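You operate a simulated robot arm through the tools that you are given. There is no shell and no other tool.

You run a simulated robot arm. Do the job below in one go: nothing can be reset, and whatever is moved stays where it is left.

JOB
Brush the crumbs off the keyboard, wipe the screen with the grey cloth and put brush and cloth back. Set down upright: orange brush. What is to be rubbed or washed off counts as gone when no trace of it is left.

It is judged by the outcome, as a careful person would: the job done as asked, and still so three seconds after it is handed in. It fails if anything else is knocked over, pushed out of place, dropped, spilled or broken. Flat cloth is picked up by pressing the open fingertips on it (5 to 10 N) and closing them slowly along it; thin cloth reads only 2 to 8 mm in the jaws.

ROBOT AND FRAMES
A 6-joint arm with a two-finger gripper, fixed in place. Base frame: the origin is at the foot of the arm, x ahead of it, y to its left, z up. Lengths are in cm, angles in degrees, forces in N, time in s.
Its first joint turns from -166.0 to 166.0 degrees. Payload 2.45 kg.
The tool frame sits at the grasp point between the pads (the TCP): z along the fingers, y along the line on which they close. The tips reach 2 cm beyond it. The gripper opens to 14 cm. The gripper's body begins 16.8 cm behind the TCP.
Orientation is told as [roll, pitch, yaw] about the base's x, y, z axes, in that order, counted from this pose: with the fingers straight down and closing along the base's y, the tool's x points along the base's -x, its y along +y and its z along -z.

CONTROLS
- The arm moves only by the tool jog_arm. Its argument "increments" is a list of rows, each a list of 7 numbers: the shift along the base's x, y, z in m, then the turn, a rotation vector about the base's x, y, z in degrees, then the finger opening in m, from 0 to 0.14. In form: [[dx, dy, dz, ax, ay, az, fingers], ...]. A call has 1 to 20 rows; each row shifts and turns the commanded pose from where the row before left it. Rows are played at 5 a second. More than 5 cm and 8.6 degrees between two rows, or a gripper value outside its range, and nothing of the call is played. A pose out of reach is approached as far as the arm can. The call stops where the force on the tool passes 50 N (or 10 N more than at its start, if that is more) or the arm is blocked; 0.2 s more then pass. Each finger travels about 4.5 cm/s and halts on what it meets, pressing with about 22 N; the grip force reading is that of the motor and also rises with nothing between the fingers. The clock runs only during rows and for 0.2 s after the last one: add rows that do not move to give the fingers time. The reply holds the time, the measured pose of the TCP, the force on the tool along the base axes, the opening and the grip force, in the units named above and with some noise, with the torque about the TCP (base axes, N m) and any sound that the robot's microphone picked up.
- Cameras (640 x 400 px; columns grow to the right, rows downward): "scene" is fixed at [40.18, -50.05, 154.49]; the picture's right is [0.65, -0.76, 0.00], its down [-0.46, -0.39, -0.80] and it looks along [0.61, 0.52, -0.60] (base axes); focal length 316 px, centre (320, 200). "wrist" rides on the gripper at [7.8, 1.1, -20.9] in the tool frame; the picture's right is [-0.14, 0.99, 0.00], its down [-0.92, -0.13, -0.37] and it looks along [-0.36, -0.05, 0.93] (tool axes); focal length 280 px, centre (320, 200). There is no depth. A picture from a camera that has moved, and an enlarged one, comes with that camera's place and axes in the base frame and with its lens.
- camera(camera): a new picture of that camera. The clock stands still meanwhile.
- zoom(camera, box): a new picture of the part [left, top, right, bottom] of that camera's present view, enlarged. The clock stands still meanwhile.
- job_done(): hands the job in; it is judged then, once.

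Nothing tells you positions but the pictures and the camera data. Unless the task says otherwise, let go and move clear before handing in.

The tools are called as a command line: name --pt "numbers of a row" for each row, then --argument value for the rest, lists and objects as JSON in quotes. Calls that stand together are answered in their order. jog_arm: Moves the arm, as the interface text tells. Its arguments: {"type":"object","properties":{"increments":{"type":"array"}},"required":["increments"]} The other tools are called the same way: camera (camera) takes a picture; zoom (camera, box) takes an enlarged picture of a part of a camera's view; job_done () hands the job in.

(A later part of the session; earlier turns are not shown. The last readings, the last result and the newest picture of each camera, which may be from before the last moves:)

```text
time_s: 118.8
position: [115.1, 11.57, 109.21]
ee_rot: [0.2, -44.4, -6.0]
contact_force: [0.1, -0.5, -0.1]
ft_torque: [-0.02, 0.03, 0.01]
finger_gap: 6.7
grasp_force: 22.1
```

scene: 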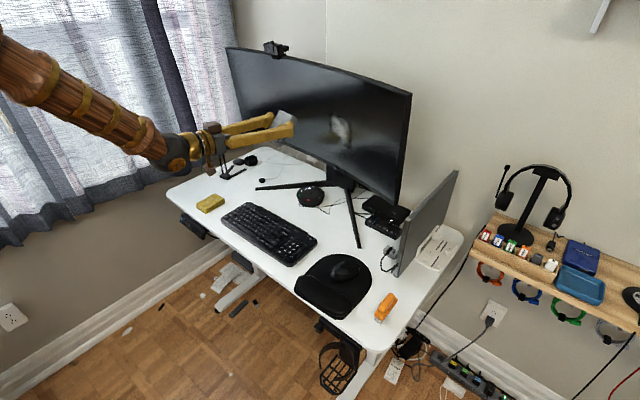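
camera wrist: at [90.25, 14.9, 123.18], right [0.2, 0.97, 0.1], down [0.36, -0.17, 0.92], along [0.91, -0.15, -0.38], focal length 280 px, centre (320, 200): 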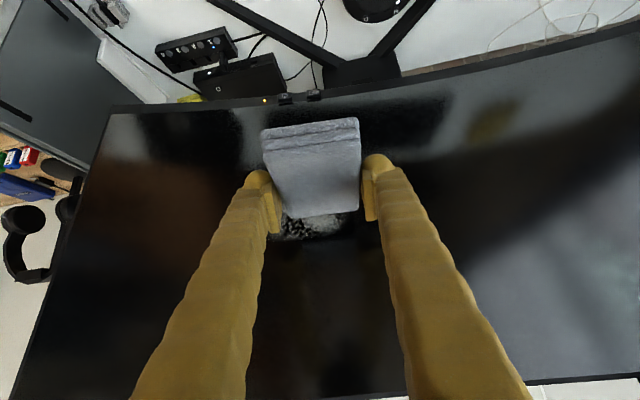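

jog_arm --pt "0.0003 0 0 0 0 0 0.055" --pt "0 0 0 0 0 0 0.055"

jog_arm --pt "0 0 0 0 0 0 0.055" --pt "0 0 0 0 0 0 0.055"

jog_arm --pt "0 0 0 0 0 0 0.055" --pt "0 0 0 0 0 0 0.055"

zoom --camera "scene" --box '[290, 100, 370, 160]'

zoom --camera "scene" --box '[380, 80, 420, 110]'

```text
time_s: 119.4
position: [115.04, 11.36, 109.19]
ee_rot: [0.1, -44.3, -6.0]
contact_force: [-3.2, 0.4, -1.1]
ft_torque: [0.0, 0.05, 0.07]
finger_gap: 6.64
grasp_force: 22.2
```

```text
time_s: 120.0
position: [115.19, 11.56, 109.12]
ee_rot: [0.1, -44.3, -6.1]
contact_force: [-2.6, 0.8, 0.5]
ft_torque: [0.02, 0.06, 0.06]
finger_gap: 6.69
grasp_force: 22.5
```

```text
time_s: 120.6
position: [115.11, 11.58, 109.13]
ee_rot: [0.1, -44.2, -6.0]
contact_force: [-1.8, 0.5, 0.0]
ft_torque: [-0.02, 0.06, 0.05]
finger_gap: 6.68
grasp_force: 22.1
```

```text
6.67 times, centred on (330, 130) of scene
camera zoom: at [40.18, -50.05, 154.49], right [0.65, -0.76, 0.0], down [-0.46, -0.39, -0.8], along [0.61, 0.52, -0.6], focal length 2104 px, centre (253, 667)
```

zoom: 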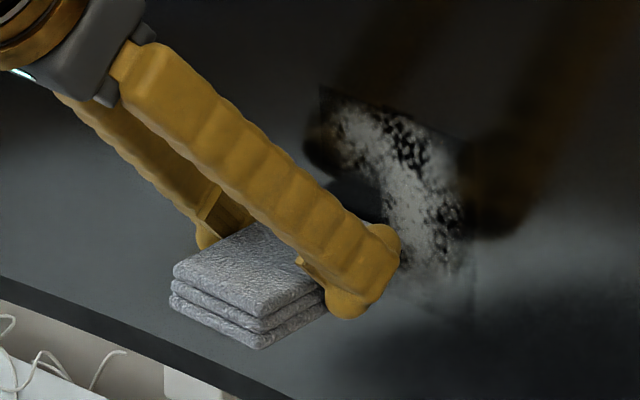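

```text
13.33 times, centred on (400, 95) of scene
camera zoom: at [40.18, -50.05, 154.49], right [0.65, -0.76, 0.0], down [-0.46, -0.39, -0.8], along [0.61, 0.52, -0.6], focal length 4208 px, centre (-747, 1600)
```

zoom: 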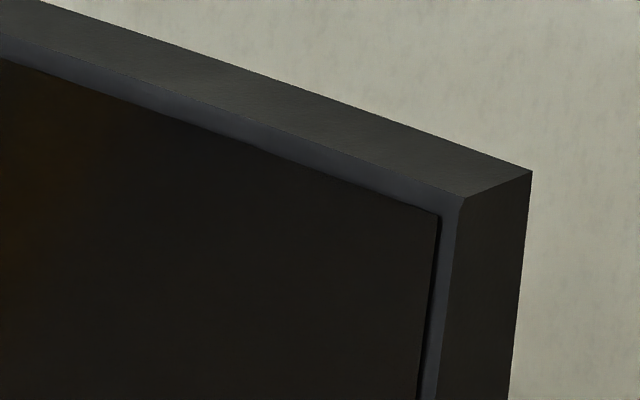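

The middle-left part of the smudge is now wiped clean, so firm contact with motion works; the monitor just gives slowly. I'll rub band by band with short up-down strokes.

jog_arm --pt "0.0003 0 -0.004 0 0 0 0.055" --pt "0.0004 0 -0.004 0 0 0 0.055" --pt "0.0004 0 -0.004 0 0 0 0.055" --pt "-0.0003 0 0.004 0 0 0 0.055" --pt "-0.0003 0 0.004 0 0 0 0.055" --pt "-0.0003 0 0.004 0 0 0 0.055"

zoom --camera "scene" --box '[290, 100, 370, 160]'

```text
time_s: 122.0
position: [115.05, 11.63, 109.22]
ee_rot: [0.1, -44.4, -6.1]
contact_force: [-4.6, -0.5, -3.5]
ft_torque: [-0.11, 0.2, 0.12]
finger_gap: 6.71
grasp_force: 22.5
```

```text
6.67 times, centred on (330, 130) of scene
camera zoom: at [40.18, -50.05, 154.49], right [0.65, -0.76, 0.0], down [-0.46, -0.39, -0.8], along [0.61, 0.52, -0.6], focal length 2104 px, centre (253, 667)
```

zoom: 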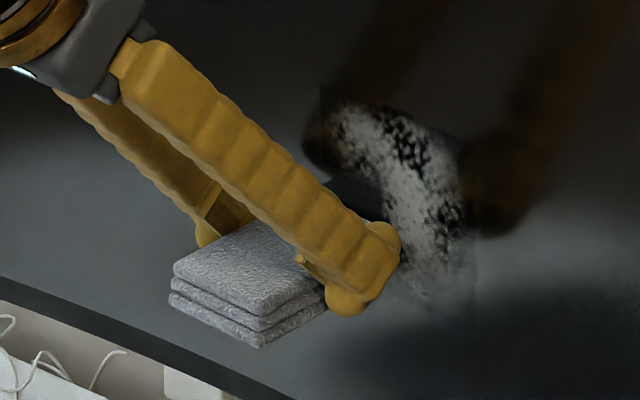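

zoom --camera "wrist" --box '[260, 170, 400, 290]'

```text
3.33 times, centred on (330, 230) of wrist
camera zoom: at [95.12, 15.03, 118.83], right [0.2, 0.97, 0.1], down [0.39, -0.17, 0.91], along [0.9, -0.15, -0.41], focal length 935 px, centre (287, 100)
```

zoom: 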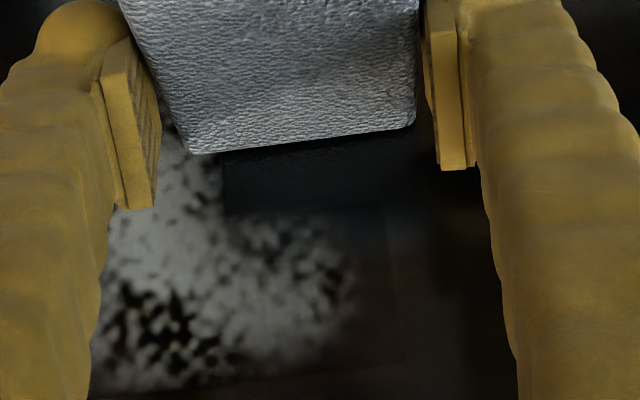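

A sharp rectangle in front of the cloth is fully clean. I'll move up band by band with the same rub.

jog_arm --pt "-0.0003 0 0.004 0 0 0 0.055" --pt "-0.0003 0 0.004 0 0 0 0.055" --pt "-0.0003 0 0.004 0 0 0 0.055" --pt "-0.0003 0 0.004 0 0 0 0.055" --pt "-0.0003 0 0.004 0 0 0 0.055"

```text
time_s: 123.2
position: [115.08, 11.65, 111.3]
ee_rot: [0.1, -44.3, -6.1]
contact_force: [-14.8, 0.3, -8.6]
ft_torque: [-0.02, 0.51, 0.22]
finger_gap: 6.68
grasp_force: 21.8
```

jog_arm --pt "0.0001 0 -0.004 0 0 0 0.055" --pt "0.0003 0 -0.004 0 0 0 0.055" --pt "0.0003 0 -0.004 0 0 0 0.055" --pt "-0.0003 0 0.004 0 0 0 0.055" --pt "-0.0004 0 0.004 0 0 0 0.055" --pt "-0.0004 0 0.004 0 0 0 0.055"

zoom --camera "wrist" --box '[260, 170, 400, 290]'

```text
time_s: 124.6
position: [114.87, 11.58, 111.23]
ee_rot: [0.1, -44.4, -6.1]
contact_force: [-0.9, -1.1, 0.2]
ft_torque: [-0.01, 0.0, 0.01]
finger_gap: 6.71
grasp_force: 21.2
```

```text
3.33 times, centred on (330, 230) of wrist
camera zoom: at [95.0, 15.02, 120.81], right [0.2, 0.97, 0.1], down [0.38, -0.17, 0.91], along [0.9, -0.15, -0.41], focal length 935 px, centre (287, 100)
```

zoom: 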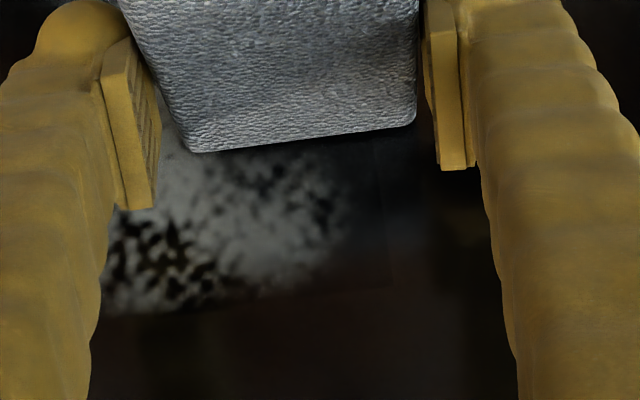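

jog_arm --pt "0.0003 0 0.003 0 0 0 0.055" --pt "-0.0001 0 0.004 0 0 0 0.055" --pt "-0.0003 0 0.004 0 0 0 0.055"

```text
time_s: 125.4
position: [114.97, 11.59, 112.29]
ee_rot: [0.1, -44.1, -6.1]
contact_force: [-7.2, -0.4, -4.6]
ft_torque: [-0.07, 0.23, 0.21]
finger_gap: 6.69
grasp_force: 21.6
```

jog_arm --pt "-0.0003 0 0.004 0 0 0 0.055" --pt "-0.0003 0 0.004 0 0 0 0.055" --pt "-0.0004 0 0.004 0 0 0 0.055"

```text
time_s: 126.2
position: [114.89, 11.58, 113.61]
ee_rot: [0.1, -44.4, -6.0]
contact_force: [0.2, 0.5, -0.2]
ft_torque: [0.01, -0.04, 0.0]
finger_gap: 6.69
grasp_force: 22.2
```

jog_arm --pt "0.0004 0 0 0 0 0 0.055" --pt "-0.0001 0 0.004 0 0 0 0.055" --pt "-0.0002 0 0.004 0 0 0 0.055"

```text
time_s: 127.0
position: [114.74, 11.65, 114.27]
ee_rot: [0.0, -44.2, -6.0]
contact_force: [-8.9, 1.3, -5.3]
ft_torque: [-0.16, 0.29, 0.29]
finger_gap: 6.67
grasp_force: 22.2
```

jog_arm --pt "-0.0002 0 0.004 0 0 0 0.055" --pt "-0.0003 0 0.004 0 0 0 0.055" --pt "-0.0002 0 0.004 0 0 0 0.055"

zoom --camera "scene" --box '[290, 90, 370, 150]'

```text
time_s: 127.8
position: [114.7, 11.61, 115.3]
ee_rot: [0.1, -44.3, -6.0]
contact_force: [-18.3, 0.3, -10.2]
ft_torque: [-0.09, 0.48, 0.21]
finger_gap: 6.67
grasp_force: 21.6
```

```text
6.67 times, centred on (330, 120) of scene
camera zoom: at [40.18, -50.05, 154.49], right [0.65, -0.76, 0.0], down [-0.46, -0.39, -0.8], along [0.61, 0.52, -0.6], focal length 2104 px, centre (253, 733)
```

zoom: 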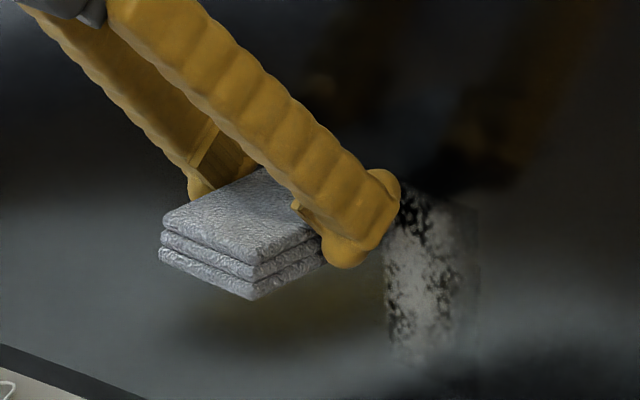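

The up-strokes are clearing the whole left side. I'll ease off and continue up past the top of the patch.

jog_arm --pt "-0.0006 0 0.004 0 0 0 0.055" --pt "-0.0003 0 0.004 0 0 0 0.055" --pt "-0.0003 0 0.004 0 0 0 0.055"

```text
time_s: 128.6
position: [114.55, 11.71, 116.69]
ee_rot: [0.0, -44.4, -6.1]
contact_force: [-8.0, 0.2, -4.4]
ft_torque: [-0.11, 0.14, 0.25]
finger_gap: 6.7
grasp_force: 21.8
```

jog_arm --pt "-0.0003 0 0.004 0 0 0 0.055" --pt "-0.0003 0 0.004 0 0 0 0.055" --pt "-0.0003 0 0.004 0 0 0 0.055"

jog_arm --pt "-0.01 0 0 0 0 0 0.055" --pt "-0.03 0 -0.02 0 0 0 0.055" --pt "-0.02 0 -0.04 0 0 0 0.055" --pt "-0.02 0 -0.04 0 0 0 0.055" --pt "0 0 -0.02 0 0 0 0.055" --pt "0 0 0 0 0 0 0.055"

zoom --camera "wrist" --box '[260, 190, 400, 310]'

zoom --camera "scene" --box '[300, 90, 380, 160]'

zoom --camera "scene" --box '[220, 40, 420, 180]'

```text
time_s: 129.4
position: [114.58, 11.53, 117.93]
ee_rot: [0.0, -44.3, -6.1]
contact_force: [-15.2, 3.5, -7.9]
ft_torque: [-0.07, 0.4, 0.27]
finger_gap: 6.68
grasp_force: 22.3
```

```text
time_s: 130.8
position: [106.54, 11.42, 105.78]
ee_rot: [0.1, -44.4, -6.0]
contact_force: [-0.3, 0.3, 0.8]
ft_torque: [0.0, -0.01, 0.02]
finger_gap: 6.67
grasp_force: 21.6
```

```text
3.33 times, centred on (330, 250) of wrist
camera zoom: at [86.43, 14.87, 115.48], right [0.2, 0.97, 0.1], down [0.38, -0.17, 0.91], along [0.9, -0.15, -0.41], focal length 935 px, centre (287, 33)
```

zoom: 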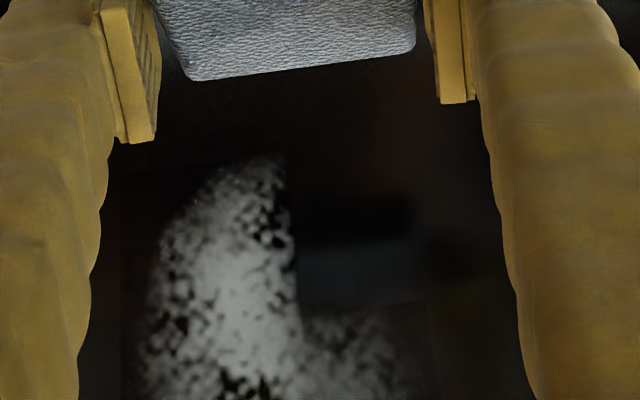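

```text
5.71 times, centred on (340, 125) of scene
camera zoom: at [40.18, -50.05, 154.49], right [0.65, -0.76, 0.0], down [-0.46, -0.39, -0.8], along [0.61, 0.52, -0.6], focal length 1803 px, centre (206, 629)
```

zoom: 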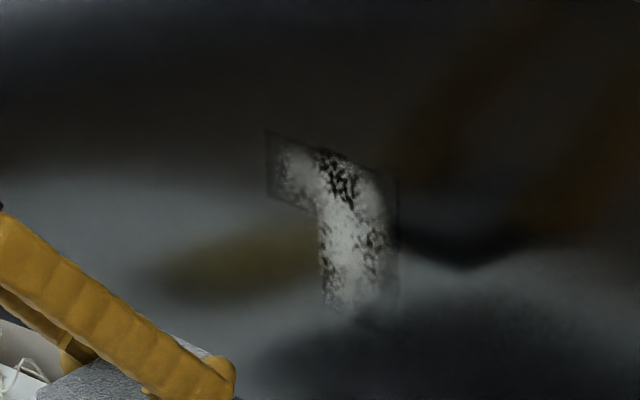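

```text
2.86 times, centred on (320, 110) of scene
camera zoom: at [40.18, -50.05, 154.49], right [0.65, -0.76, 0.0], down [-0.46, -0.39, -0.8], along [0.61, 0.52, -0.6], focal length 902 px, centre (320, 457)
```

zoom: 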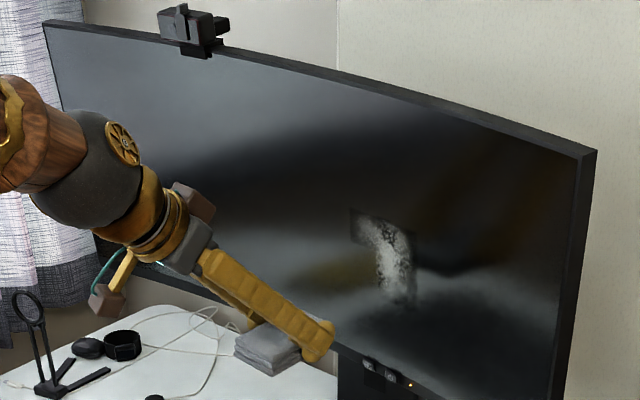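

One more block is cleaned, and the top block and the −y side remain. The monitor's swivel has changed its yaw, so I'll straighten the cloth by 2° for full-width contact and go for the top band.

jog_arm --pt "0 0 0.04 0 0 1 0.055" --pt "0.02 0 0.041 0 0 1 0.055" --pt "0.03 0 0 0 0 0 0.055" --pt "0.021 0 0 0 0 0 0.055" --pt "0 0 0 0 0 0 0.055"

jog_arm --pt "0.004 0 0 0 0 0 0.055" --pt "0.002 0 0 0 0 0 0.055" --pt "0 0 0 0 0 0 0.055"

```text
time_s: 132.0
position: [113.66, 11.48, 113.94]
ee_rot: [0.0, -44.3, -4.1]
contact_force: [-0.6, -0.1, -0.4]
ft_torque: [0.01, 0.01, 0.0]
finger_gap: 6.69
grasp_force: 22.2
```

```text
time_s: 132.8
position: [114.3, 11.6, 113.9]
ee_rot: [0.1, -44.4, -4.0]
contact_force: [0.6, 0.7, -0.2]
ft_torque: [0.0, -0.04, 0.05]
finger_gap: 6.69
grasp_force: 21.6
```

jog_arm --pt "0.0025 0 0 0 0 0 0.055" --pt "0 0 0 0 0 0 0.055"

jog_arm --pt "0.001 0 0 0 0 0 0.055" --pt "0 0 0 0 0 0 0.055"

```text
time_s: 133.4
position: [114.53, 11.57, 113.93]
ee_rot: [0.1, -44.3, -4.0]
contact_force: [0.4, 0.8, 0.9]
ft_torque: [0.0, 0.0, -0.01]
finger_gap: 6.7
grasp_force: 21.7
```

```text
time_s: 134.0
position: [114.61, 11.6, 113.95]
ee_rot: [0.1, -44.3, -4.0]
contact_force: [-0.4, -0.3, 0.1]
ft_torque: [-0.02, -0.03, -0.01]
finger_gap: 6.68
grasp_force: 22.2
```

jog_arm --pt "0.0006 0 0 0 0 0 0.055" --pt "0 0 0 0 0 0 0.055"

```text
time_s: 134.6
position: [114.68, 11.58, 113.93]
ee_rot: [0.1, -44.4, -4.0]
contact_force: [-0.2, 0.6, -0.4]
ft_torque: [-0.02, 0.01, 0.01]
finger_gap: 6.67
grasp_force: 21.7
```

jog_arm --pt "0.0005 0 0 0 0 0 0.055" --pt "0 0 0 0 0 0 0.055"

```text
time_s: 135.2
position: [114.78, 11.58, 113.98]
ee_rot: [0.0, -44.5, -4.1]
contact_force: [0.6, -1.1, 0.0]
ft_torque: [0.0, -0.03, -0.03]
finger_gap: 6.7
grasp_force: 21.8
```

jog_arm --pt "0.0005 0 0 0 0 0 0.055" --pt "0 0 0 0 0 0 0.055"

```text
time_s: 135.8
position: [114.89, 11.59, 114.06]
ee_rot: [0.1, -44.4, -4.0]
contact_force: [0.7, 0.1, -0.5]
ft_torque: [0.0, -0.02, -0.01]
finger_gap: 6.67
grasp_force: 21.6
```

jog_arm --pt "0.0004 0 0 0 0 0 0.055" --pt "0 0 0 0 0 0 0.055"

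```text
time_s: 136.4
position: [114.79, 11.58, 113.99]
ee_rot: [0.1, -44.3, -4.0]
contact_force: [-4.6, 1.6, -0.4]
ft_torque: [-0.01, 0.0, -0.05]
finger_gap: 6.68
grasp_force: 22.1
```

jog_arm --pt "-0.0002 0 0.004 0 0 0 0.055" --pt "-0.0003 0 0.004 0 0 0 0.055" --pt "-0.0003 0 0.004 0 0 0 0.055"

```text
time_s: 137.2
position: [114.79, 11.56, 115.26]
ee_rot: [0.1, -44.4, -4.1]
contact_force: [-7.4, -0.3, -4.0]
ft_torque: [0.17, 0.15, -0.31]
finger_gap: 6.69
grasp_force: 21.9
```

jog_arm --pt "-0.0003 0 0.004 0 0 0 0.055" --pt "-0.0003 0 0.004 0 0 0 0.055" --pt "-0.0003 0 0.004 0 0 0 0.055" --pt "-0.0003 0 0.004 0 0 0 0.055"

```text
time_s: 138.2
position: [114.64, 11.59, 116.74]
ee_rot: [0.0, -44.3, -4.1]
contact_force: [-13.1, 1.4, -7.8]
ft_torque: [0.26, 0.34, -0.43]
finger_gap: 6.67
grasp_force: 21.6
```

jog_arm --pt "0.0002 0 -0.004 0 0 0 0.055" --pt "0.00034 0 -0.004 0 0 0 0.055" --pt "0.00034 0 -0.004 0 0 0 0.055"

```text
time_s: 139.0
position: [114.95, 11.55, 115.55]
ee_rot: [0.2, -44.5, -4.0]
contact_force: [0.2, 0.4, -0.1]
ft_torque: [0.0, -0.01, -0.01]
finger_gap: 6.66
grasp_force: 22.3
```

jog_arm --pt "0.0005 0 -0.003 0 0 0 0.055" --pt "0.00034 0 -0.004 0 0 0 0.055"

```text
time_s: 139.6
position: [114.86, 11.56, 114.84]
ee_rot: [0.0, -44.5, -4.1]
contact_force: [-0.2, 0.4, 0.2]
ft_torque: [-0.01, 0.03, 0.01]
finger_gap: 6.71
grasp_force: 22.0
```

zoom --camera "scene" --box '[290, 90, 370, 150]'

zoom --camera "scene" --box '[380, 80, 420, 110]'

zoom --camera "wrist" --box '[260, 100, 400, 280]'

```text
6.67 times, centred on (330, 120) of scene
camera zoom: at [40.18, -50.05, 154.49], right [0.65, -0.76, 0.0], down [-0.46, -0.39, -0.8], along [0.61, 0.52, -0.6], focal length 2104 px, centre (253, 733)
```

zoom: 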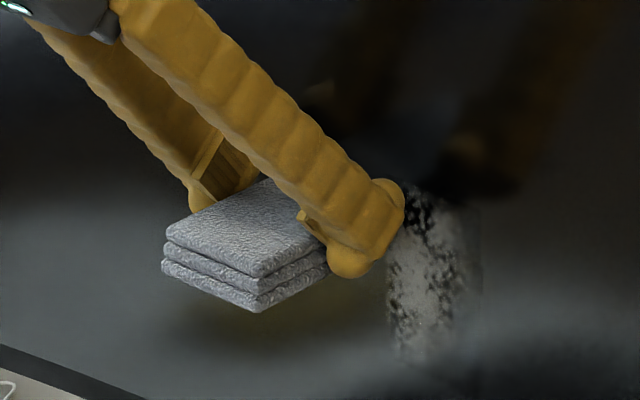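

```text
13.33 times, centred on (400, 95) of scene
camera zoom: at [40.18, -50.05, 154.49], right [0.65, -0.76, 0.0], down [-0.46, -0.39, -0.8], along [0.61, 0.52, -0.6], focal length 4208 px, centre (-747, 1600)
```

zoom: 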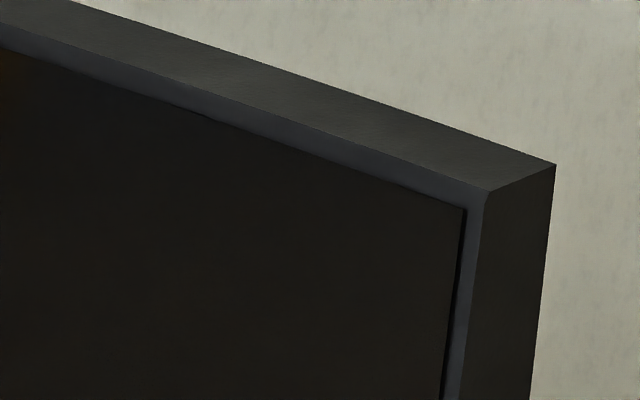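

```text
2.22 times, centred on (330, 190) of wrist
camera zoom: at [94.68, 14.24, 124.46], right [0.17, 0.98, 0.1], down [0.39, -0.16, 0.91], along [0.91, -0.11, -0.41], focal length 623 px, centre (298, 222)
```

zoom: 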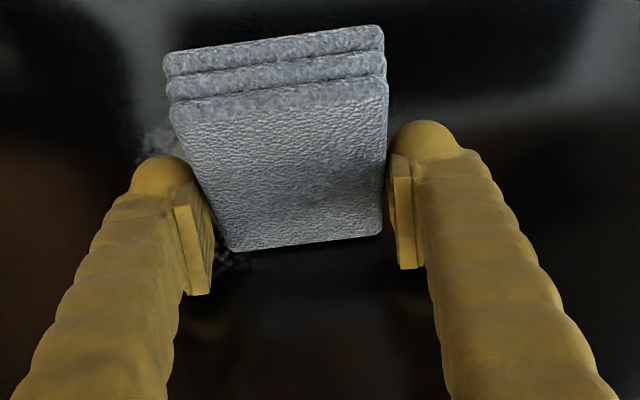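

The top block is clean too. The monitor has swivelled further (about 2 cm at its right edge), so before the last column I'll push its other side gently, swivelling it back slightly past neutral so the remaining wiping brings it home.

jog_arm --pt "-0.02 0 0 0 0 0 0.055" --pt "-0.03 0 0 0 0 0 0.055" --pt "-0.03 0.03 -0.005 0 0 1.5 0.055" --pt "0 0.045 -0.005 0 0 1.5 0.055" --pt "0 0.045 -0.005 0 0 1.5 0.055" --pt "0 0.045 -0.005 0 0 1.5 0.055" --pt "0 0.045 -0.005 0 0 1.5 0.055" --pt "0 0.04 0 0 0 1.5 0.055" --pt "0 0 0 0 0 0 0.055"

camera --camera "scene"

camera --camera "wrist"

```text
time_s: 141.6
position: [106.84, 36.52, 112.21]
ee_rot: [0.0, -44.2, 5.0]
contact_force: [0.3, 0.2, 0.3]
ft_torque: [-0.01, -0.01, 0.01]
finger_gap: 6.68
grasp_force: 21.5
```

```text
taken
```

scene: 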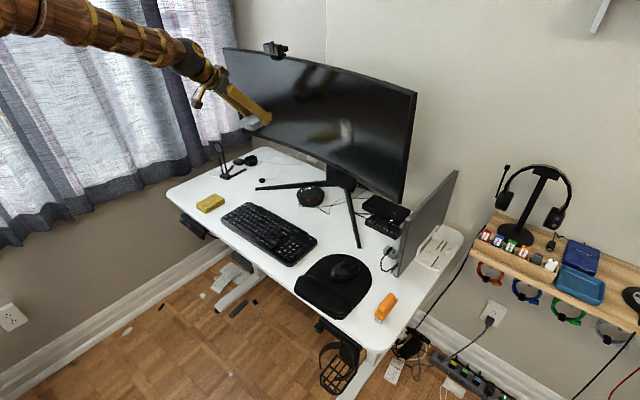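

```text
taken
camera wrist: at [86.56, 35.92, 121.89], right [0.01, 1.0, 0.1], down [0.41, -0.09, 0.91], along [0.91, 0.03, -0.41], focal length 280 px, centre (320, 200)
```

wrist: 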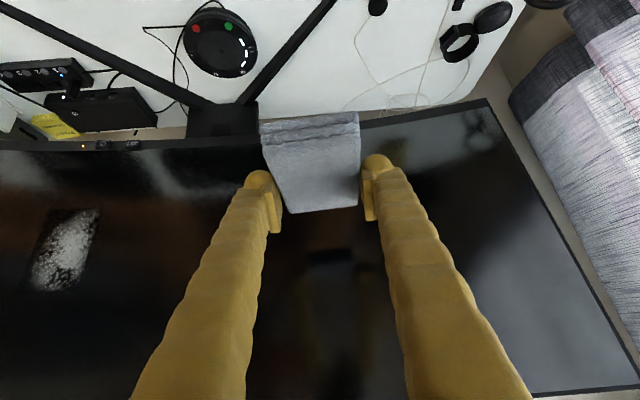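

jog_arm --pt "0.03 0 0 0 0 0 0.055" --pt "0.02 0 0 0 0 0 0.055" --pt "0.005 0 0 0 0 0 0.055" --pt "0 0 0 0 0 0 0.055"

jog_arm --pt "0.003 0 0 0 0 0 0.055" --pt "0 0 0 0 0 0 0.055"

jog_arm --pt "0.003 0 0 0 0 0 0.055" --pt "0 0 0 0 0 0 0.055"

```text
time_s: 142.6
position: [112.24, 36.4, 112.33]
ee_rot: [0.1, -44.3, 4.9]
contact_force: [0.1, 0.0, -0.2]
ft_torque: [0.03, -0.01, 0.02]
finger_gap: 6.67
grasp_force: 21.9
```

```text
time_s: 143.2
position: [112.6, 36.48, 112.43]
ee_rot: [0.1, -44.4, 4.9]
contact_force: [-0.3, -0.1, -0.3]
ft_torque: [-0.03, 0.02, -0.02]
finger_gap: 6.71
grasp_force: 21.8
```

```text
time_s: 143.8
position: [112.93, 36.52, 112.4]
ee_rot: [0.1, -44.4, 4.9]
contact_force: [0.1, 0.3, -0.1]
ft_torque: [0.02, 0.01, 0.04]
finger_gap: 6.66
grasp_force: 22.6
```

jog_arm --pt "0.003 0 0 0 0 0 0.055" --pt "0 0 0 0 0 0 0.055"

jog_arm --pt "0.003 0 0 0 0 0 0.055" --pt "0 0 0 0 0 0 0.055"

jog_arm --pt "0.003 0 0 0 0 0 0.055" --pt "0 0 0 0 0 0 0.055"

zoom --camera "scene" --box '[380, 80, 420, 110]'

```text
time_s: 144.4
position: [113.18, 36.58, 112.24]
ee_rot: [0.2, -44.5, 4.9]
contact_force: [0.0, 0.5, 0.1]
ft_torque: [0.01, 0.02, -0.03]
finger_gap: 6.68
grasp_force: 21.9
```

```text
time_s: 145.0
position: [113.47, 36.47, 112.39]
ee_rot: [0.2, -44.3, 4.9]
contact_force: [0.4, -0.1, -1.9]
ft_torque: [-0.03, -0.03, 0.02]
finger_gap: 6.66
grasp_force: 22.0
```

```text
time_s: 145.6
position: [113.87, 36.53, 112.35]
ee_rot: [0.0, -44.4, 5.0]
contact_force: [0.4, -0.1, -0.9]
ft_torque: [-0.03, -0.01, 0.03]
finger_gap: 6.69
grasp_force: 22.1
```

```text
13.33 times, centred on (400, 95) of scene
camera zoom: at [40.18, -50.05, 154.49], right [0.65, -0.76, 0.0], down [-0.46, -0.39, -0.8], along [0.61, 0.52, -0.6], focal length 4208 px, centre (-747, 1600)
```

zoom: 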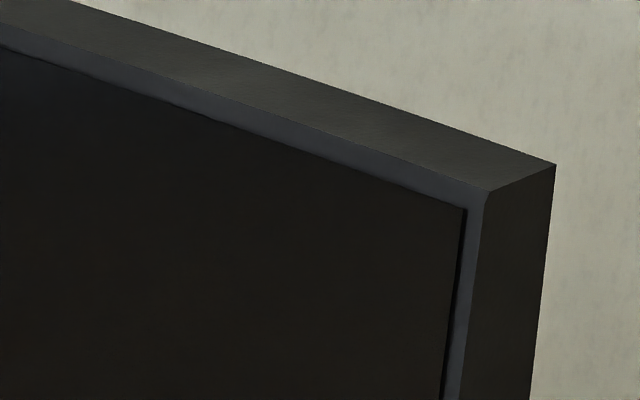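

jog_arm --pt "0.003 0 0 0 0 0 0.055" --pt "0 0 0 0 0 0 0.055"

jog_arm --pt "0.002 0 0 0 0 0 0.055" --pt "0 0 0 0 0 0 0.055"

jog_arm --pt "0.002 0 0 0 0 0 0.055" --pt "0 0 0 0 0 0 0.055"

```text
time_s: 146.2
position: [114.19, 36.46, 112.35]
ee_rot: [0.0, -44.3, 5.0]
contact_force: [-0.6, -0.3, 0.1]
ft_torque: [0.0, 0.02, -0.03]
finger_gap: 6.68
grasp_force: 22.1
```

```text
time_s: 146.8
position: [114.35, 36.52, 112.4]
ee_rot: [0.2, -44.3, 5.0]
contact_force: [0.0, -0.1, 0.8]
ft_torque: [0.01, 0.0, 0.03]
finger_gap: 6.68
grasp_force: 22.3
```

```text
time_s: 147.4
position: [114.61, 36.44, 112.27]
ee_rot: [0.2, -44.3, 5.0]
contact_force: [0.4, -0.4, -1.0]
ft_torque: [-0.02, 0.0, 0.0]
finger_gap: 6.67
grasp_force: 21.7
```

jog_arm --pt "0.002 0 0 0 0 0 0.055" --pt "0 0 0 0 0 0 0.055"

jog_arm --pt "0.002 0 0 0 0 0 0.055" --pt "0 0 0 0 0 0 0.055"

zoom --camera "scene" --box '[220, 60, 420, 200]'

```text
time_s: 148.0
position: [114.91, 36.5, 112.47]
ee_rot: [0.1, -44.2, 4.9]
contact_force: [-0.1, -0.9, -0.2]
ft_torque: [0.0, 0.01, 0.04]
finger_gap: 6.67
grasp_force: 22.5
```

```text
time_s: 148.6
position: [114.86, 36.6, 112.41]
ee_rot: [0.1, -44.4, 4.9]
contact_force: [0.1, -1.3, 0.7]
ft_torque: [0.01, -0.01, 0.01]
finger_gap: 6.71
grasp_force: 21.8
```

```text
2.86 times, centred on (320, 130) of scene
camera zoom: at [40.18, -50.05, 154.49], right [0.65, -0.76, 0.0], down [-0.46, -0.39, -0.8], along [0.61, 0.52, -0.6], focal length 902 px, centre (320, 400)
```

zoom: 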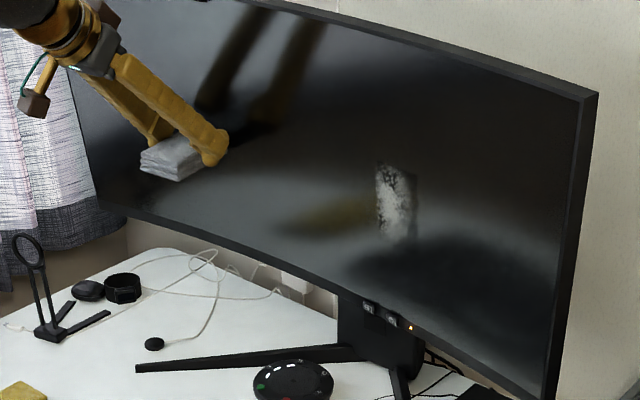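

jog_arm --pt "0.002 0 0 0 0 0 0.055" --pt "0 0 0 0 0 0 0.055"

jog_arm --pt "0.002 0 0 0 0 0 0.055" --pt "0 0 0 0 0 0 0.055"

jog_arm --pt "0.0015 0 0 0 0 0 0.055" --pt "0 0 0 0 0 0 0.055"

jog_arm --pt "0.0015 0 0 0 0 0 0.055" --pt "0 0 0 0 0 0 0.055"

```text
time_s: 149.2
position: [115.05, 36.55, 112.42]
ee_rot: [0.1, -44.4, 4.9]
contact_force: [0.3, -0.2, -0.3]
ft_torque: [0.0, 0.01, 0.0]
finger_gap: 6.72
grasp_force: 22.1
```

```text
time_s: 149.8
position: [115.41, 36.5, 112.3]
ee_rot: [0.2, -44.4, 4.9]
contact_force: [-0.1, -0.2, 0.4]
ft_torque: [-0.02, 0.01, 0.0]
finger_gap: 6.65
grasp_force: 22.5
```

```text
time_s: 150.4
position: [115.5, 36.44, 112.4]
ee_rot: [0.1, -44.3, 4.9]
contact_force: [-11.2, 0.8, -0.6]
ft_torque: [0.03, 0.01, -0.37]
finger_gap: 6.66
grasp_force: 21.5
```

```text
time_s: 151.0
position: [115.63, 36.6, 112.28]
ee_rot: [0.1, -44.4, 5.0]
contact_force: [-22.5, 3.8, -1.3]
ft_torque: [0.07, 0.17, -0.48]
finger_gap: 6.7
grasp_force: 22.6
```

zoom --camera "scene" --box '[380, 80, 420, 110]'

jog_arm --pt "0.001 0 0 0 0 0 0.055" --pt "0 0 0 0 0 0 0.055"

zoom --camera "scene" --box '[380, 80, 420, 110]'

```text
13.33 times, centred on (400, 95) of scene
camera zoom: at [40.18, -50.05, 154.49], right [0.65, -0.76, 0.0], down [-0.46, -0.39, -0.8], along [0.61, 0.52, -0.6], focal length 4208 px, centre (-747, 1600)
```

zoom: 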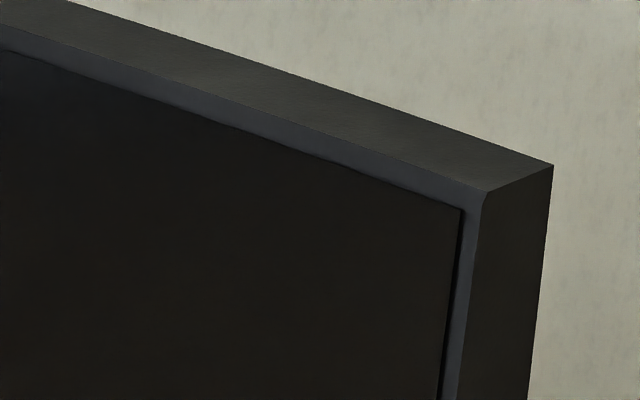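

```text
time_s: 151.6
position: [115.71, 36.61, 112.36]
ee_rot: [0.1, -44.4, 5.0]
contact_force: [-20.3, 3.2, -0.5]
ft_torque: [0.07, 0.16, -0.52]
finger_gap: 6.7
grasp_force: 21.8
```

```text
13.33 times, centred on (400, 95) of scene
camera zoom: at [40.18, -50.05, 154.49], right [0.65, -0.76, 0.0], down [-0.46, -0.39, -0.8], along [0.61, 0.52, -0.6], focal length 4208 px, centre (-747, 1600)
```

zoom: 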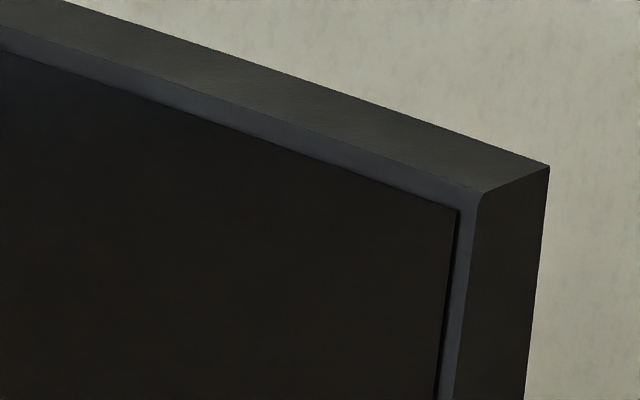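

zoom --camera "scene" --box '[300, 150, 420, 250]'

zoom --camera "scene" --box '[240, 160, 360, 260]'

```text
4.00 times, centred on (360, 200) of scene
camera zoom: at [40.18, -50.05, 154.49], right [0.65, -0.76, 0.0], down [-0.46, -0.39, -0.8], along [0.61, 0.52, -0.6], focal length 1262 px, centre (160, 200)
```

zoom: 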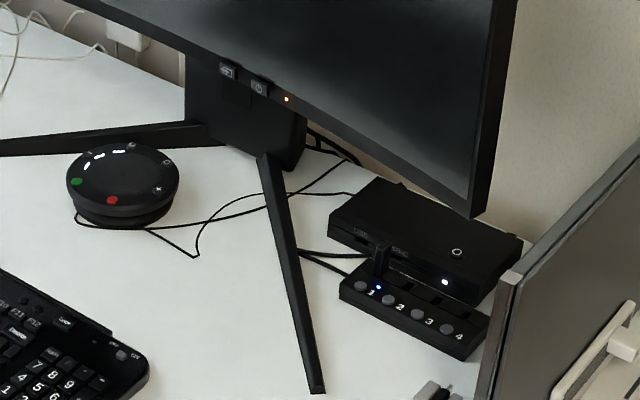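

```text
4.00 times, centred on (300, 210) of scene
camera zoom: at [40.18, -50.05, 154.49], right [0.65, -0.76, 0.0], down [-0.46, -0.39, -0.8], along [0.61, 0.52, -0.6], focal length 1262 px, centre (400, 160)
```

zoom: 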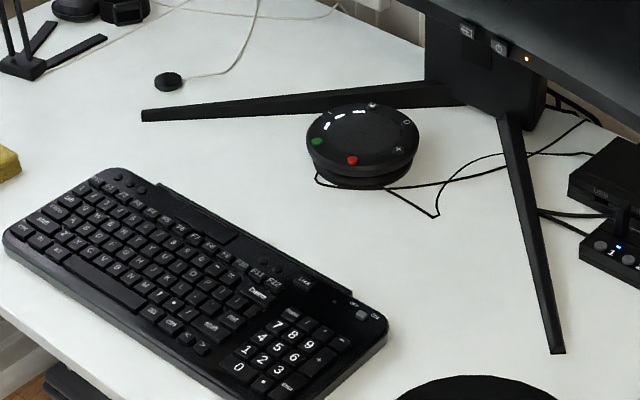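

The stand legs haven't moved; only the panel swivels on its mount, and it is now turning back. I'll keep pushing in small steps.

jog_arm --pt "0.0015 0 0 0 0 0 0.055" --pt "0.0015 0 0 0 0 0 0.055" --pt "0.0015 0 0 0 0 0 0.055" --pt "0 0 0 0 0 0 0.055"

zoom --camera "scene" --box '[380, 80, 420, 110]'

```text
time_s: 152.6
position: [116.25, 36.61, 112.36]
ee_rot: [0.0, -44.4, 5.1]
contact_force: [-28.5, 12.8, -1.6]
ft_torque: [0.12, 0.27, -0.26]
finger_gap: 6.71
grasp_force: 21.9
```

```text
13.33 times, centred on (400, 95) of scene
camera zoom: at [40.18, -50.05, 154.49], right [0.65, -0.76, 0.0], down [-0.46, -0.39, -0.8], along [0.61, 0.52, -0.6], focal length 4208 px, centre (-747, 1600)
```

zoom: 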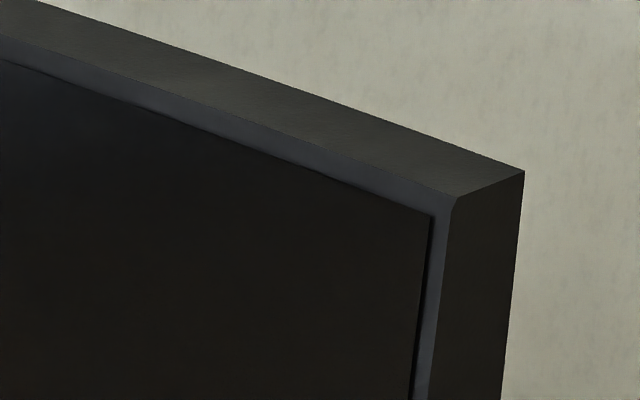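

It works, but the force is high. I'll move the push point further out (y≈45) for better leverage.

jog_arm --pt "-0.02 0 0 0 0 0 0.055" --pt "-0.01 0.04 0 0 0 1 0.055" --pt "0 0.045 0 0 0 2 0.055" --pt "0.01 0 0 0 0 0 0.055" --pt "0 0 0 0 0 0 0.055"

jog_arm --pt "0.005 0 0 0 0 0 0.055" --pt "0 0 0 0 0 0 0.055"

jog_arm --pt "0.003 0 0 0 0 0 0.055" --pt "0 0 0 0 0 0 0.055"

jog_arm --pt "0.002 0 0 0 0 0 0.055" --pt "0 0 0 0 0 0 0.055"

```text
time_s: 153.8
position: [114.22, 45.18, 112.46]
ee_rot: [0.1, -44.4, 8.1]
contact_force: [0.3, -0.1, -0.7]
ft_torque: [0.03, -0.02, -0.01]
finger_gap: 6.72
grasp_force: 21.7
```

```text
time_s: 154.4
position: [114.79, 45.14, 112.29]
ee_rot: [0.0, -44.4, 8.1]
contact_force: [0.3, -0.2, -0.7]
ft_torque: [0.02, 0.0, -0.01]
finger_gap: 6.71
grasp_force: 22.1
```

```text
time_s: 155.0
position: [115.02, 45.05, 112.32]
ee_rot: [0.0, -44.4, 7.9]
contact_force: [-0.4, 1.3, 0.1]
ft_torque: [0.0, 0.02, 0.0]
finger_gap: 6.7
grasp_force: 22.5
```

```text
time_s: 155.6
position: [115.07, 45.09, 112.39]
ee_rot: [0.0, -44.3, 7.9]
contact_force: [0.4, 0.6, -0.7]
ft_torque: [0.01, 0.0, 0.02]
finger_gap: 6.71
grasp_force: 22.4
```

jog_arm --pt "0.002 0 0 0 0 0 0.055" --pt "0 0 0 0 0 0 0.055"

jog_arm --pt "0.002 0 0 0 0 0 0.055" --pt "0 0 0 0 0 0 0.055"

jog_arm --pt "0.002 0 0 0 0 0 0.055" --pt "0 0 0 0 0 0 0.055"

zoom --camera "scene" --box '[380, 80, 420, 110]'

```text
time_s: 156.2
position: [115.49, 45.03, 112.4]
ee_rot: [0.2, -44.5, 7.9]
contact_force: [0.4, -0.8, -0.7]
ft_torque: [-0.01, 0.03, 0.01]
finger_gap: 6.69
grasp_force: 21.6
```

```text
time_s: 156.8
position: [115.61, 45.17, 112.38]
ee_rot: [0.1, -44.4, 8.0]
contact_force: [-9.9, -1.2, -0.3]
ft_torque: [0.0, 0.05, -0.36]
finger_gap: 6.71
grasp_force: 22.3
```

```text
time_s: 157.4
position: [115.82, 45.08, 112.29]
ee_rot: [0.1, -44.4, 7.9]
contact_force: [-11.1, 2.4, -2.1]
ft_torque: [0.06, 0.11, -0.22]
finger_gap: 6.7
grasp_force: 22.4
```

```text
13.33 times, centred on (400, 95) of scene
camera zoom: at [40.18, -50.05, 154.49], right [0.65, -0.76, 0.0], down [-0.46, -0.39, -0.8], along [0.61, 0.52, -0.6], focal length 4208 px, centre (-747, 1600)
```

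zoom: 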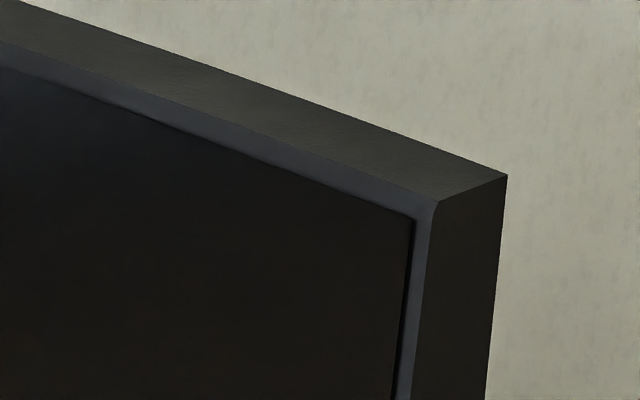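

jog_arm --pt "0.0015 0 0 0 0 0 0.055" --pt "0.0015 0 0 0 0 0 0.055" --pt "0.0015 0 0 0 0 0 0.055" --pt "0.0015 0 0 0 0 0 0.055" --pt "0 0 0 0 0 0 0.055"

zoom --camera "scene" --box '[380, 80, 420, 110]'

zoom --camera "scene" --box '[220, 40, 420, 180]'

```text
time_s: 158.6
position: [116.4, 45.1, 112.38]
ee_rot: [0.1, -44.3, 8.0]
contact_force: [-12.1, 3.9, -1.5]
ft_torque: [0.08, 0.16, -0.16]
finger_gap: 6.68
grasp_force: 22.3
```

```text
13.33 times, centred on (400, 95) of scene
camera zoom: at [40.18, -50.05, 154.49], right [0.65, -0.76, 0.0], down [-0.46, -0.39, -0.8], along [0.61, 0.52, -0.6], focal length 4208 px, centre (-747, 1600)
```

zoom: 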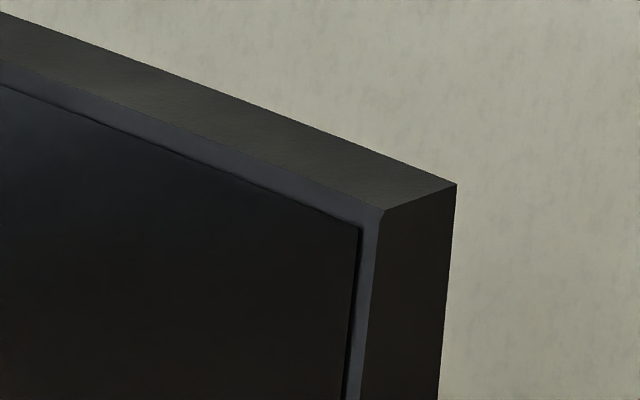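

```text
2.86 times, centred on (320, 110) of scene
camera zoom: at [40.18, -50.05, 154.49], right [0.65, -0.76, 0.0], down [-0.46, -0.39, -0.8], along [0.61, 0.52, -0.6], focal length 902 px, centre (320, 457)
```

zoom: 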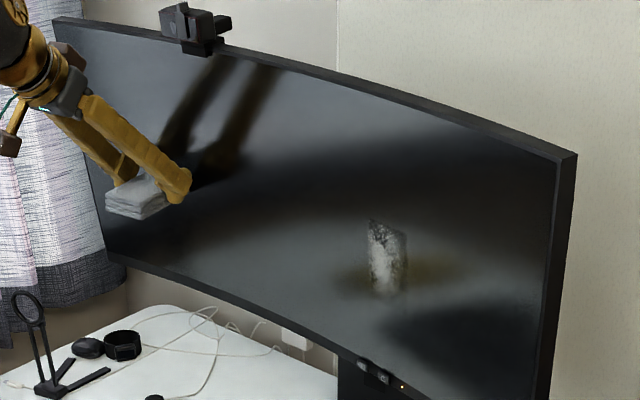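

The panel is now slightly past neutral, as intended (about 0.8 cm the other way at its right edge). Next, the remaining column at y≈3–9, using up-strokes and keeping under about 12 N.

jog_arm --pt "-0.02 0 0 0 0 0 0.055" --pt "-0.03 0 0 0 0 0 0.055" --pt "-0.02 -0.04 0 0 0 -1.95 0.055" --pt "0 -0.043 -0.007 0 0 -1.95 0.055" --pt "0 -0.043 -0.007 0 0 -1.95 0.055" --pt "0 -0.043 -0.007 0 0 -1.95 0.055" --pt "0 -0.043 -0.007 0 0 -1.95 0.055" --pt "0 -0.043 -0.007 0 0 -1.95 0.055" --pt "0 -0.043 -0.007 0 0 -1.95 0.055" --pt "0 -0.045 -0.007 0 0 -1.95 0.055" --pt "0 -0.045 -0.007 0 0 -1.9 0.055" --pt "0 0 0 0 0 0 0.055"

camera --camera "wrist"

zoom --camera "scene" --box '[300, 90, 380, 160]'

```text
time_s: 161.2
position: [109.51, 6.24, 106.63]
ee_rot: [0.1, -44.4, -9.4]
contact_force: [0.3, -0.4, 0.6]
ft_torque: [-0.03, 0.02, 0.05]
finger_gap: 6.69
grasp_force: 22.5
```

```text
taken
camera wrist: at [89.73, 10.81, 116.25], right [0.26, 0.96, 0.1], down [0.37, -0.19, 0.91], along [0.89, -0.2, -0.41], focal length 280 px, centre (320, 200)
```

wrist: 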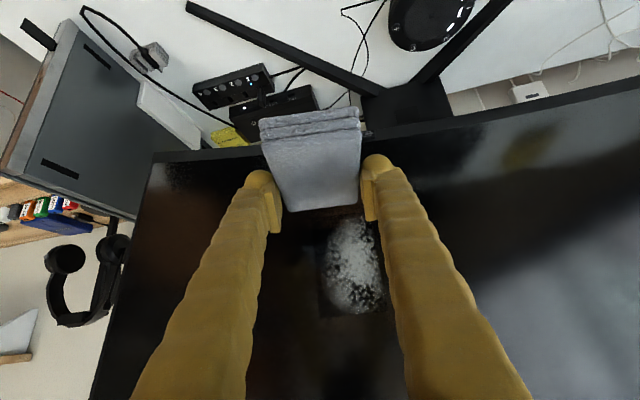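

```text
5.71 times, centred on (340, 125) of scene
camera zoom: at [40.18, -50.05, 154.49], right [0.65, -0.76, 0.0], down [-0.46, -0.39, -0.8], along [0.61, 0.52, -0.6], focal length 1803 px, centre (206, 629)
```

zoom: 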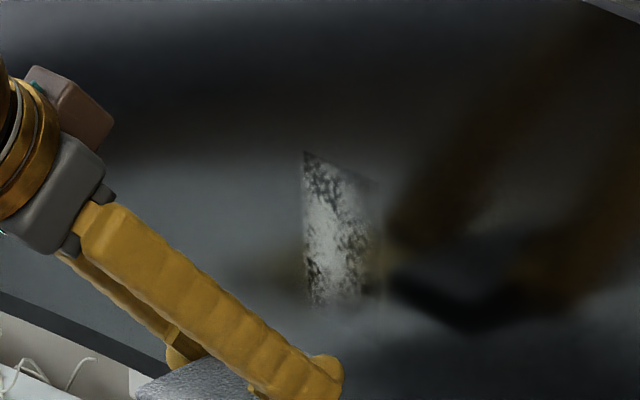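

jog_arm --pt "0.015 0 0 0 0 0 0.055" --pt "0.01 0 0 0 0 0 0.055" --pt "0.003 0 0 0 0 0 0.055" --pt "0 0 0 0 0 0 0.055"

jog_arm --pt "0.002 0 0 0 0 0 0.055" --pt "0 0 0 0 0 0 0.055"

jog_arm --pt "0.001 0 0 0 0 0 0.055" --pt "0 0 0 0 0 0 0.055"

jog_arm --pt "0.001 0 0 0 0 0 0.055" --pt "0 0 0 0 0 0 0.055"

```text
time_s: 162.2
position: [112.31, 6.23, 106.6]
ee_rot: [0.2, -44.4, -9.4]
contact_force: [-0.1, -0.7, 0.4]
ft_torque: [-0.02, -0.03, 0.01]
finger_gap: 6.68
grasp_force: 22.1
```

```text
time_s: 162.8
position: [112.34, 6.31, 106.73]
ee_rot: [0.1, -44.4, -9.5]
contact_force: [-1.0, 0.0, 0.0]
ft_torque: [0.02, -0.02, 0.01]
finger_gap: 6.69
grasp_force: 22.3
```

```text
time_s: 163.4
position: [112.42, 6.2, 106.7]
ee_rot: [0.1, -44.4, -9.5]
contact_force: [0.4, -0.1, -0.6]
ft_torque: [0.01, 0.0, -0.03]
finger_gap: 6.66
grasp_force: 22.3
```

```text
time_s: 164.0
position: [112.57, 6.34, 106.82]
ee_rot: [0.1, -44.4, -9.5]
contact_force: [0.3, 1.0, -0.4]
ft_torque: [-0.01, -0.02, 0.0]
finger_gap: 6.68
grasp_force: 22.4
```

jog_arm --pt "0.001 0 0 0 0 0 0.055" --pt "0 0 0 0 0 0 0.055"

jog_arm --pt "0.001 0 0 0 0 0 0.055" --pt "0 0 0 0 0 0 0.055"

jog_arm --pt "0.001 0 0 0 0 0 0.055" --pt "0 0 0 0 0 0 0.055"

```text
time_s: 164.6
position: [112.73, 6.33, 106.89]
ee_rot: [0.1, -44.4, -9.6]
contact_force: [-0.2, 0.4, -0.2]
ft_torque: [-0.04, 0.01, 0.01]
finger_gap: 6.68
grasp_force: 22.3
```

```text
time_s: 165.2
position: [112.83, 6.09, 106.8]
ee_rot: [0.1, -44.5, -9.5]
contact_force: [-0.4, 0.3, -0.8]
ft_torque: [-0.01, 0.03, -0.01]
finger_gap: 6.68
grasp_force: 22.0
```

```text
time_s: 165.8
position: [112.94, 6.21, 106.82]
ee_rot: [0.1, -44.4, -9.5]
contact_force: [-0.9, 0.5, -0.1]
ft_torque: [0.0, -0.01, 0.02]
finger_gap: 6.68
grasp_force: 22.0
```

jog_arm --pt "0.001 0 0 0 0 0 0.055" --pt "0 0 0 0 0 0 0.055"

jog_arm --pt "0.001 0 0 0 0 0 0.055" --pt "0 0 0 0 0 0 0.055"

jog_arm --pt "0.0006 0 0 0 0 0 0.055" --pt "0 0 0 0 0 0 0.055"

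jog_arm --pt "0.0006 0 0 0 0 0 0.055" --pt "0 0 0 0 0 0 0.055"

```text
time_s: 166.4
position: [112.94, 6.21, 106.78]
ee_rot: [0.0, -44.3, -9.5]
contact_force: [-1.1, 0.1, -0.5]
ft_torque: [0.0, 0.0, -0.01]
finger_gap: 6.67
grasp_force: 22.5
```

```text
time_s: 167.0
position: [113.1, 6.32, 106.77]
ee_rot: [0.2, -44.3, -9.5]
contact_force: [0.1, -0.4, 0.7]
ft_torque: [-0.02, -0.01, 0.06]
finger_gap: 6.66
grasp_force: 22.1
```

```text
time_s: 167.6
position: [113.28, 6.3, 106.86]
ee_rot: [0.1, -44.4, -9.5]
contact_force: [0.0, -0.7, -0.2]
ft_torque: [0.04, 0.01, 0.0]
finger_gap: 6.69
grasp_force: 22.5
```

```text
time_s: 168.2
position: [113.23, 6.31, 106.67]
ee_rot: [0.0, -44.4, -9.5]
contact_force: [-0.9, -0.2, 0.1]
ft_torque: [0.02, 0.03, 0.02]
finger_gap: 6.66
grasp_force: 21.8
```

jog_arm --pt "0.0008 0 0 0 0 0 0.055" --pt "0 0 0 0 0 0 0.055"

jog_arm --pt "0.0008 0 0 0 0 0 0.055" --pt "0 0 0 0 0 0 0.055"

jog_arm --pt "0.0006 0 0 0 0 0 0.055" --pt "0 0 0 0 0 0 0.055"

jog_arm --pt "0.0006 0 0 0 0 0 0.055" --pt "0 0 0 0 0 0 0.055"

```text
time_s: 168.8
position: [113.33, 6.22, 106.84]
ee_rot: [0.1, -44.5, -9.5]
contact_force: [-0.1, -0.6, -1.0]
ft_torque: [0.02, 0.0, 0.03]
finger_gap: 6.7
grasp_force: 22.5
```

```text
time_s: 169.4
position: [113.44, 6.23, 106.72]
ee_rot: [0.0, -44.4, -9.5]
contact_force: [-0.4, -0.5, -1.0]
ft_torque: [-0.03, 0.03, 0.0]
finger_gap: 6.65
grasp_force: 21.7
```

```text
time_s: 170.0
position: [113.46, 6.21, 106.76]
ee_rot: [0.1, -44.5, -9.6]
contact_force: [0.3, -0.4, -0.8]
ft_torque: [0.0, 0.03, 0.05]
finger_gap: 6.67
grasp_force: 21.5
```

```text
time_s: 170.6
position: [113.54, 6.32, 106.81]
ee_rot: [0.0, -44.4, -9.5]
contact_force: [0.2, -0.4, 0.2]
ft_torque: [-0.02, -0.03, 0.02]
finger_gap: 6.69
grasp_force: 21.6
```

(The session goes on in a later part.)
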